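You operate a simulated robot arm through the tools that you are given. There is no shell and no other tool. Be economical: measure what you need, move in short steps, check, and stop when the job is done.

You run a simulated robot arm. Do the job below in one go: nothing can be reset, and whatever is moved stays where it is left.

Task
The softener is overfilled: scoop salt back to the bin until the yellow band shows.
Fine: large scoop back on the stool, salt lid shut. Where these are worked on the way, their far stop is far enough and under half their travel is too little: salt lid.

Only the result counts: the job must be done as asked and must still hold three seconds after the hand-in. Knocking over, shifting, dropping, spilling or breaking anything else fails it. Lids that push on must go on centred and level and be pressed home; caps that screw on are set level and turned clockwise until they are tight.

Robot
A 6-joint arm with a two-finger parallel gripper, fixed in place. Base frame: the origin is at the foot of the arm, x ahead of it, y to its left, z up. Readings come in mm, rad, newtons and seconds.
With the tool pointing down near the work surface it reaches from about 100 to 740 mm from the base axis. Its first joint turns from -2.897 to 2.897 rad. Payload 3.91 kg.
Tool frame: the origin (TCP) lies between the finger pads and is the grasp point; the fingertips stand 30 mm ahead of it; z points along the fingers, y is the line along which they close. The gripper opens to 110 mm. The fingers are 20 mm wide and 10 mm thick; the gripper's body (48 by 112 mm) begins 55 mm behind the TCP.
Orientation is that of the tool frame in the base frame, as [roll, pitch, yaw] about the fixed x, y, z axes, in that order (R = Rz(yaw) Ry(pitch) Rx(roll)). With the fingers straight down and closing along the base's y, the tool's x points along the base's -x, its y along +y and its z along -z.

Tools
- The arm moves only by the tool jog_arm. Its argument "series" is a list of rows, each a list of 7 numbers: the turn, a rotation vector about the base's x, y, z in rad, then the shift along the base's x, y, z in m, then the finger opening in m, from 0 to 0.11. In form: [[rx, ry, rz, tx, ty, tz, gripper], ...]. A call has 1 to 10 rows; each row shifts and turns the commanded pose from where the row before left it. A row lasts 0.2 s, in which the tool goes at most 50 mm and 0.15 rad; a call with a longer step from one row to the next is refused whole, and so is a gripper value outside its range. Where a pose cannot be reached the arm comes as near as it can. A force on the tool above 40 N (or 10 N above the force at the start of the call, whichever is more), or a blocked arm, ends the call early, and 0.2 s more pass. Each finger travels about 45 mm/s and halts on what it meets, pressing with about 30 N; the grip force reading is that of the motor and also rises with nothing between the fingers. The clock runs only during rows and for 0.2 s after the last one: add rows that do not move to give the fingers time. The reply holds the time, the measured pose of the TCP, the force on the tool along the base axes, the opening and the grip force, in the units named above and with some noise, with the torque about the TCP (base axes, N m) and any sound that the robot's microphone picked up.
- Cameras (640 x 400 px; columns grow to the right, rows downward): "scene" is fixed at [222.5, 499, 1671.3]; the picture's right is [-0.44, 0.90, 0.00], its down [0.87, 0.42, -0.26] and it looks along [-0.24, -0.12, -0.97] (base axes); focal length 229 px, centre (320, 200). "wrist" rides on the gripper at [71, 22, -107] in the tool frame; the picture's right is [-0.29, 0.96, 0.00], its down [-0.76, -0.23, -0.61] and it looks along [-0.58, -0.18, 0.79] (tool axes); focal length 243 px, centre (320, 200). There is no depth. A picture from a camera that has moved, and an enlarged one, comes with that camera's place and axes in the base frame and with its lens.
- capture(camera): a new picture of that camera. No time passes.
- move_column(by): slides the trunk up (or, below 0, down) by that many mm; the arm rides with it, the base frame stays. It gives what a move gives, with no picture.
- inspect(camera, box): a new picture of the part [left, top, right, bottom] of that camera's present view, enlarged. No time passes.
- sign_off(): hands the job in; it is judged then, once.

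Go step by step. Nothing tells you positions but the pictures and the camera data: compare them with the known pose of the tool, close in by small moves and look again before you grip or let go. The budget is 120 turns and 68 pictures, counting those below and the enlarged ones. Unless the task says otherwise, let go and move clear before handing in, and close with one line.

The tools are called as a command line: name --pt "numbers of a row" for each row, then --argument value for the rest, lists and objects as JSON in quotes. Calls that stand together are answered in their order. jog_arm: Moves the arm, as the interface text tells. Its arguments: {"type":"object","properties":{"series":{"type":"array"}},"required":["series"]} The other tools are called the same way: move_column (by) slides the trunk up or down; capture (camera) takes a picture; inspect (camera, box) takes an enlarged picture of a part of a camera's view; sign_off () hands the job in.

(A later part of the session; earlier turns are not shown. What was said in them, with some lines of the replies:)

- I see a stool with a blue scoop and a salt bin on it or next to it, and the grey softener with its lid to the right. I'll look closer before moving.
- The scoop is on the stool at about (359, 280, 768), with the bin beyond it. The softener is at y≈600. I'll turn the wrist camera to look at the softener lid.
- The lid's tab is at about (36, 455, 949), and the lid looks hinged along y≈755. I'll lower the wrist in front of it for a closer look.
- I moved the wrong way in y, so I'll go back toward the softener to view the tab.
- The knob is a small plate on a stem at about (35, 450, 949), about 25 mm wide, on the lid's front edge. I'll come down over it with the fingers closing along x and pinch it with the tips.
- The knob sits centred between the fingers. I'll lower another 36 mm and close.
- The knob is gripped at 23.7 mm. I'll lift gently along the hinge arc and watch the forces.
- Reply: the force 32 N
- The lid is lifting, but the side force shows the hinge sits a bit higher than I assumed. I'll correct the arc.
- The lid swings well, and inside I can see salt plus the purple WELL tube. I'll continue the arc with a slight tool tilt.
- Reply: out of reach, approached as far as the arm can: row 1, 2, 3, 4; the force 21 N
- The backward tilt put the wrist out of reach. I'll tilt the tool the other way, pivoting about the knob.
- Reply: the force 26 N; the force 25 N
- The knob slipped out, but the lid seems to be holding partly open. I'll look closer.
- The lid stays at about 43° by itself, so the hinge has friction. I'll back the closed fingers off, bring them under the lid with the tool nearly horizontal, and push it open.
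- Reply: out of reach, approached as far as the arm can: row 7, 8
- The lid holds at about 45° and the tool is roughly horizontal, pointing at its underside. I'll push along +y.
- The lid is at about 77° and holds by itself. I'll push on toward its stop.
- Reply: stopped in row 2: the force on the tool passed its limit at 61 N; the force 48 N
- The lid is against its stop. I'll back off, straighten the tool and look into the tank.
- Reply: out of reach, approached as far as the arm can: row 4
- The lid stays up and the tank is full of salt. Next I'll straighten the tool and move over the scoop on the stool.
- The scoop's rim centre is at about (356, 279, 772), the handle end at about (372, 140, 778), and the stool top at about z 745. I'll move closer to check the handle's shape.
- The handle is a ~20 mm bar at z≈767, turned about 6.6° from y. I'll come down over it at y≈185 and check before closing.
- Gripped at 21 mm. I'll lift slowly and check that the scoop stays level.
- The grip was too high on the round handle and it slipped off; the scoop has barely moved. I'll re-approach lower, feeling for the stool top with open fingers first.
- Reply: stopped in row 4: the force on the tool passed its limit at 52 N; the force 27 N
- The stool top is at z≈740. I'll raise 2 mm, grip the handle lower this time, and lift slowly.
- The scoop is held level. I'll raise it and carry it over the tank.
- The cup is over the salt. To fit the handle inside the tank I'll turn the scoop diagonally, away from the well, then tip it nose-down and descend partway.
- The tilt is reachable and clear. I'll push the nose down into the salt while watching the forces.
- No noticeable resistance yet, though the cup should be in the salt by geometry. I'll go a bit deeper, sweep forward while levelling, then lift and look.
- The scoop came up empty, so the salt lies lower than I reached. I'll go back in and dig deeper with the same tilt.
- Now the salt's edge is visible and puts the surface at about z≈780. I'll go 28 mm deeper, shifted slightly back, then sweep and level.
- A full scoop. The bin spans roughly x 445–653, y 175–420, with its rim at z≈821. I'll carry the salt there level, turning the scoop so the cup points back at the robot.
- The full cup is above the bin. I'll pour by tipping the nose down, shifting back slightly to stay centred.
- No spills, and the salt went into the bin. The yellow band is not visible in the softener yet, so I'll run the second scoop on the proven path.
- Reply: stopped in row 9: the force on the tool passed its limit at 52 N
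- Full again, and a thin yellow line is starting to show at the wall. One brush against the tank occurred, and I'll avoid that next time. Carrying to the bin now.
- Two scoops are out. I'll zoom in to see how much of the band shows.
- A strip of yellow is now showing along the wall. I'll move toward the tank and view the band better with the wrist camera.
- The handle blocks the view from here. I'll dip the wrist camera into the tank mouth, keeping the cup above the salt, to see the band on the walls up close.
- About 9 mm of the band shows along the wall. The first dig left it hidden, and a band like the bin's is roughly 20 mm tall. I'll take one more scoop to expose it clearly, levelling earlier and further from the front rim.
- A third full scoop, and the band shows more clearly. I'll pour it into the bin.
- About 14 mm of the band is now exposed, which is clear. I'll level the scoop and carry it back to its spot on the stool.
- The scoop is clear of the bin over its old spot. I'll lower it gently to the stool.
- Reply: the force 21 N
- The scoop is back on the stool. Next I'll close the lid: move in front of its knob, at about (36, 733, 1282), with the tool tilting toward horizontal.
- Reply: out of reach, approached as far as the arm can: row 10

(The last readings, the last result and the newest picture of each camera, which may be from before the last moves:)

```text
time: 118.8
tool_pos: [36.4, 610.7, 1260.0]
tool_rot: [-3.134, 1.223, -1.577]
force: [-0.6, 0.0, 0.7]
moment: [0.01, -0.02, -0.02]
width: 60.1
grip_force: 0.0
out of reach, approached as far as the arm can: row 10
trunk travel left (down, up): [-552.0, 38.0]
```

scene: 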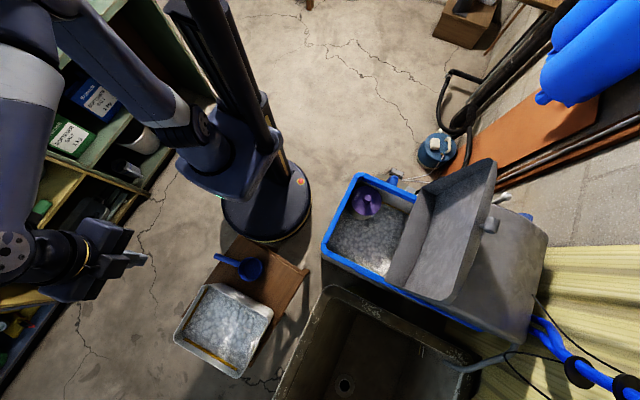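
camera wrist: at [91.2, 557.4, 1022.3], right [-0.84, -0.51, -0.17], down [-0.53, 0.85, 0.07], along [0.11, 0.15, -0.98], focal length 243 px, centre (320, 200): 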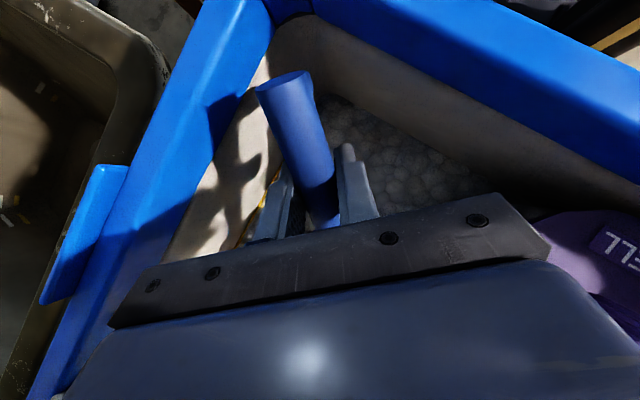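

I'm near the reach limit here, so I'll raise the trunk and look at the knob.

move_column --by 38

capture --camera "wrist"

```text
time: 119.6
tool_pos: [37.1, 610.8, 1298.5]
tool_rot: [-3.13, 1.223, -1.573]
force: [0.1, 0.1, -0.1]
moment: [0.02, 0.0, -0.01]
width: 59.8
grip_force: 0.1
trunk travel left (down, up): [-590.0, 0.0]
```

```text
8 pictures are left
camera wrist: at [13.4, 486.2, 1269.5], right [-0.96, 0.11, 0.27], down [0.22, -0.32, 0.92], along [0.19, 0.94, 0.28], focal length 243 px, centre (320, 200)
```

wrist: 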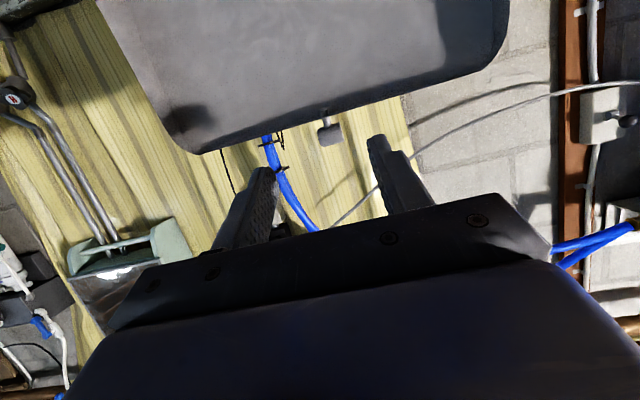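

The knob is at about (35.5, 736, 1279). I'll advance with open fingers straddling it.

jog_arm --pt "0 0 0 -0.0005 0.03 -0.004 0.06" --pt "0 0 0 -0.0005 0.03 -0.004 0.06" --pt "0 0 0 -0.0005 0.025 -0.003 0.06" --pt "0 0 0 0 0.02 -0.002 0.06"

capture --camera "wrist"

```text
time: 120.6
tool_pos: [32.9, 717.0, 1284.8]
tool_rot: [-3.13, 1.225, -1.574]
force: [-0.3, 0.4, 0.6]
moment: [0.02, -0.03, -0.03]
width: 59.9
grip_force: 0.1
trunk travel left (down, up): [-590.0, 0.0]
```

```text
7 pictures are left
camera wrist: at [10.6, 592.8, 1255.9], right [-0.96, 0.11, 0.27], down [0.22, -0.32, 0.92], along [0.19, 0.94, 0.28], focal length 243 px, centre (320, 200)
```

wrist: 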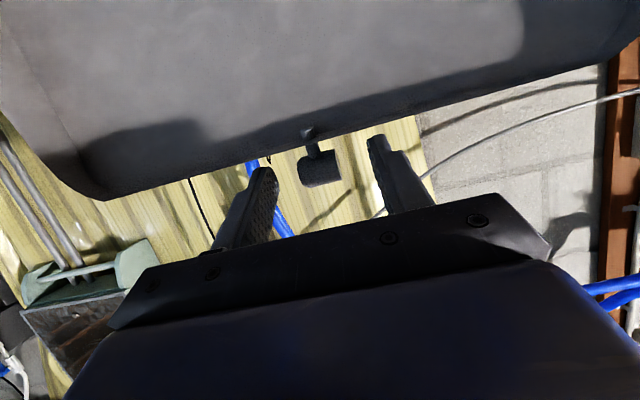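

jog_arm --pt "0 0 0 0.002 0.012 0 0.06" --pt "0 0 0 0 0 0 0.045" --pt "0 0 0 0 0 0 0.03" --pt "0 0 0 0 0 0 0.01" --pt "0 0 0 0 0 0 0.0" --pt "0 0 0 0 0 0 0.0" --pt "0 0 0 0 0 0 0.0"

```text
time: 122.2
tool_pos: [33.9, 731.5, 1286.3]
tool_rot: [-3.131, 1.223, -1.572]
force: [-4.8, 1.6, -1.7]
moment: [0.16, 0.3, 0.76]
width: 24.1
grip_force: 45.0
trunk travel left (down, up): [-590.0, 0.0]
```

The knob is gripped at 24.1 mm. Re-fitting the hinge gives about (y 750, z 982) with a radius of ~299. I'll pull the lid closed along that arc.

jog_arm --pt "0 0 0 0 -0.012 -0.0004 0.0" --pt "0 0 0 0 -0.0116 -0.001 0.0" --pt "0 0 0 0 -0.0237 -0.0034 0.0" --pt "0 0 0 0 -0.0233 -0.0052 0.0"

```text
time: 123.2
tool_pos: [35.9, 659.6, 1274.8]
tool_rot: [-3.128, 1.222, -1.57]
force: [-10.4, 4.3, -0.2]
moment: [0.36, 0.01, 0.8]
width: 23.6
grip_force: 45.0
trunk travel left (down, up): [-590.0, 0.0]
```

jog_arm --pt "0 0 0 -0.001 -0.0228 -0.0071 0.0" --pt "0 0 0 0 -0.0222 -0.0089 0.0" --pt "0 0 0 0 -0.0215 -0.0106 0.0" --pt "0 0 0 0 -0.0205 -0.0123 0.0"

```text
time: 124.2
tool_pos: [33.7, 569.7, 1237.4]
tool_rot: [-3.126, 1.225, -1.571]
force: [-8.2, 4.4, 2.6]
moment: [0.88, 0.16, 0.8]
width: 24.4
grip_force: 44.7
trunk travel left (down, up): [-590.0, 0.0]
```

jog_arm --pt "-0.08 0 0 0 -0.019 -0.0129 0.0" --pt "-0.08 0 0 0 -0.0178 -0.0144 0.0" --pt "-0.08 0 0 0 -0.0164 -0.016 0.0" --pt "-0.08 0 0 0 -0.0149 -0.0173 0.0" --pt "-0.08 0 0 0 -0.0132 -0.0185 0.0"

```text
time: 125.5
tool_pos: [35.5, 504.1, 1176.1]
tool_rot: [-3.118, 0.898, -1.569]
force: [-22.3, -15.1, 6.1]
moment: [-0.22, 0.91, 1.21]
width: 24.0
grip_force: 45.4
out of reach, approached as far as the arm can: row 3, 4
trunk travel left (down, up): [-590.0, 0.0]
stopped in row 5: the force on the tool passed its limit at 42 N (the readings are from after the stop); the commanded pose is now the measured one
```

The lid is now at about 44°, where it holds by friction. I'll let go, back off and straighten the tool so I can press it down from above.

jog_arm --pt "0 0 0 0 0 0 0.03" --pt "0 0 0 0 0 0 0.06" --pt "0 0 0 0 0 0 0.06" --pt "0 0 0 0 -0.025 0.02 0.06" --pt "-0.12 0 0 0 -0.02 0.025 0.06" --pt "-0.14 0 0 0 -0.01 0.03 0.04" --pt "-0.14 0 0 0 0 0.03 0.02" --pt "-0.14 0 0 0 0 0.02 0.0" --pt "-0.14 0 0 0 0 0.01 0.0" --pt "-0.14 0 0 0 0 0.0 0.0"

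inspect --camera "scene" --box '[270, 120, 510, 290]'

```text
time: 127.7
tool_pos: [39.5, 452.5, 1309.0]
tool_rot: [-3.117, 0.07, -1.573]
force: [0.0, -0.7, 0.4]
moment: [0.01, 0.02, 0.02]
width: 0.0
grip_force: 30.3
trunk travel left (down, up): [-590.0, 0.0]
```

```text
2.35 times, centred on (390, 205) of scene
camera zoom: at [222.5, 499.0, 1671.3], right [-0.44, 0.9, 0.0], down [0.87, 0.42, -0.26], along [-0.24, -0.12, -0.97], focal length 538 px, centre (155, 188)
```

zoom: 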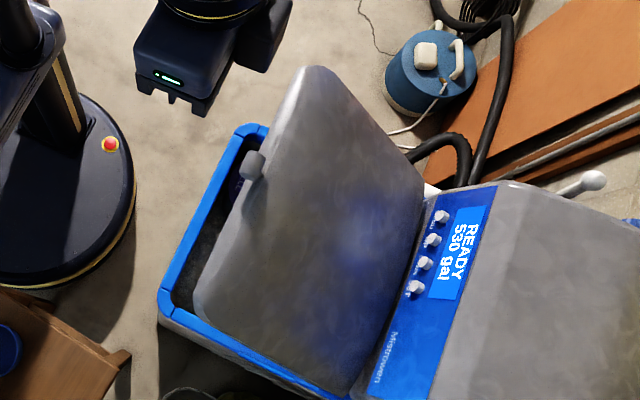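

jog_arm --pt "-0.07 0.02 0 -0.002 0.01 -0.03 0.0" --pt "0 0 0 -0.002 0.025 -0.03 0.0" --pt "0 0 0 0 0.03 -0.01 0.0" --pt "0 0 0 0 0.015 -0.03 0.0" --pt "0 0 0 0 0 -0.025 0.0" --pt "0 0 0 0 0 -0.02 0.0" --pt "0 0 0 0 0 -0.02 0.0" --pt "0 0 0 0 0 -0.02 0.0" --pt "0 0 0 0 0 -0.02 0.0" --pt "0 0 0 0 0 -0.02 0.0"

jog_arm --pt "0 0 0 0 0 -0.015 0.0" --pt "0 0 0 0 0 -0.015 0.0" --pt "0 0 0 0 0 -0.015 0.0" --pt "0 0 0 0 0 -0.015 0.0" --pt "0 0 0 0 0 -0.01 0.0" --pt "0 0 0 0 0 -0.01 0.0" --pt "0 0 0 0 0 -0.01 0.0" --pt "0 0 0 0 0 -0.01 0.0" --pt "0 0 0 0 0 -0.01 0.0"

inspect --camera "scene" --box '[270, 120, 510, 290]'

```text
time: 129.9
tool_pos: [36.4, 532.6, 1084.6]
tool_rot: [-3.135, 0.004, -1.572]
force: [-0.1, -0.2, -0.5]
moment: [-0.04, -0.02, 0.0]
width: 0.1
grip_force: 30.5
trunk travel left (down, up): [-590.0, 0.0]
```

```text
time: 131.7
tool_pos: [35.4, 531.5, 995.5]
tool_rot: [-3.136, 0.018, -1.574]
force: [1.6, -13.3, 20.8]
moment: [-0.12, -0.06, -0.02]
width: 0.1
grip_force: 29.9
trunk travel left (down, up): [-590.0, 0.0]
stopped in row 8: the force on the tool passed its limit at 51 N (the readings are from after the stop); the commanded pose is now the measured one
```

```text
2.35 times, centred on (390, 205) of scene
camera zoom: at [222.5, 499.0, 1671.3], right [-0.44, 0.9, 0.0], down [0.87, 0.42, -0.26], along [-0.24, -0.12, -0.97], focal length 538 px, centre (155, 188)
```

zoom: 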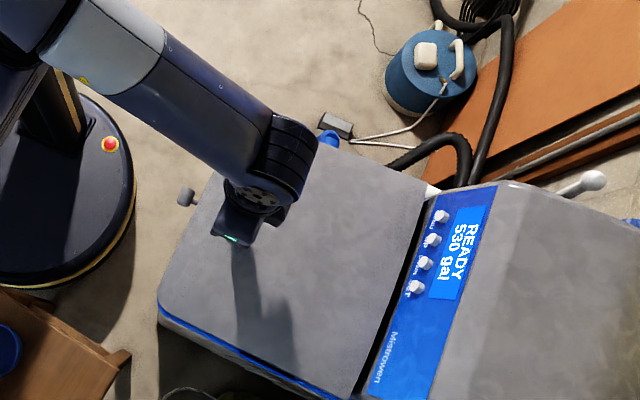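

The lid is down against a firm stop. I'll lift clear and do a final check.

jog_arm --pt "0 0 0 0 0 0.03 0.0" --pt "0 0 0 0 -0.01 0.04 0.0" --pt "0 0 0 0 -0.03 0.035 0.0" --pt "0 0 0 0 -0.035 0.03 0.0" --pt "0 0 0 0 -0.035 0.03 0.0" --pt "0 0 0 0 -0.035 0.03 0.0" --pt "0 0 0 0 -0.035 0.02 0.0" --pt "0 0 0 0 -0.035 0.01 0.0"

inspect --camera "scene" --box '[310, 150, 470, 300]'

inspect --camera "scene" --box '[150, 210, 330, 390]'

```text
time: 133.5
tool_pos: [37.7, 316.8, 1219.3]
tool_rot: [-3.135, 0.014, -1.573]
force: [0.2, 0.8, -0.1]
moment: [-0.02, 0.03, 0.0]
width: 0.1
grip_force: 30.1
trunk travel left (down, up): [-590.0, 0.0]
```

```text
2.67 times, centred on (390, 225) of scene
camera zoom: at [222.5, 499.0, 1671.3], right [-0.44, 0.9, 0.0], down [0.87, 0.42, -0.26], along [-0.24, -0.12, -0.97], focal length 610 px, centre (133, 133)
```

zoom: 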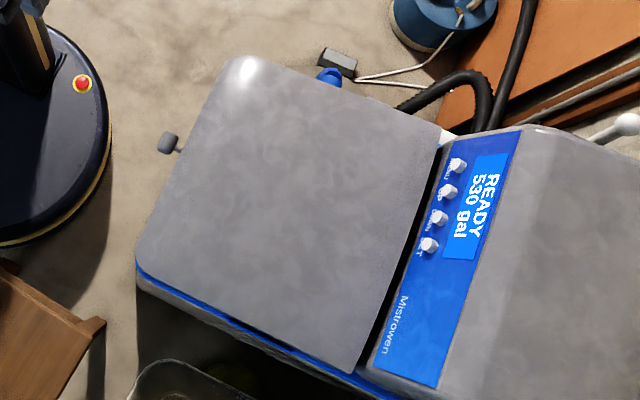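

```text
2.22 times, centred on (240, 300) of scene
camera zoom: at [222.5, 499.0, 1671.3], right [-0.44, 0.9, 0.0], down [0.87, 0.42, -0.26], along [-0.24, -0.12, -0.97], focal length 508 px, centre (498, -22)
```

zoom: 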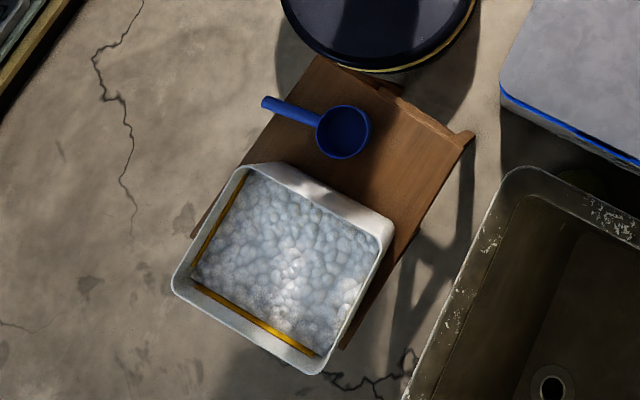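

The lid is shut flush, the scoop is on the stool, and the salt is in the bin with no spills visible, so I'm handing in.

sign_off

```text
The job is handed in.
```

I moved three scoops of salt from the softener back to the bin. About 14 mm of the yellow band showed before I shut the salt lid, and the large scoop is back on the stool.
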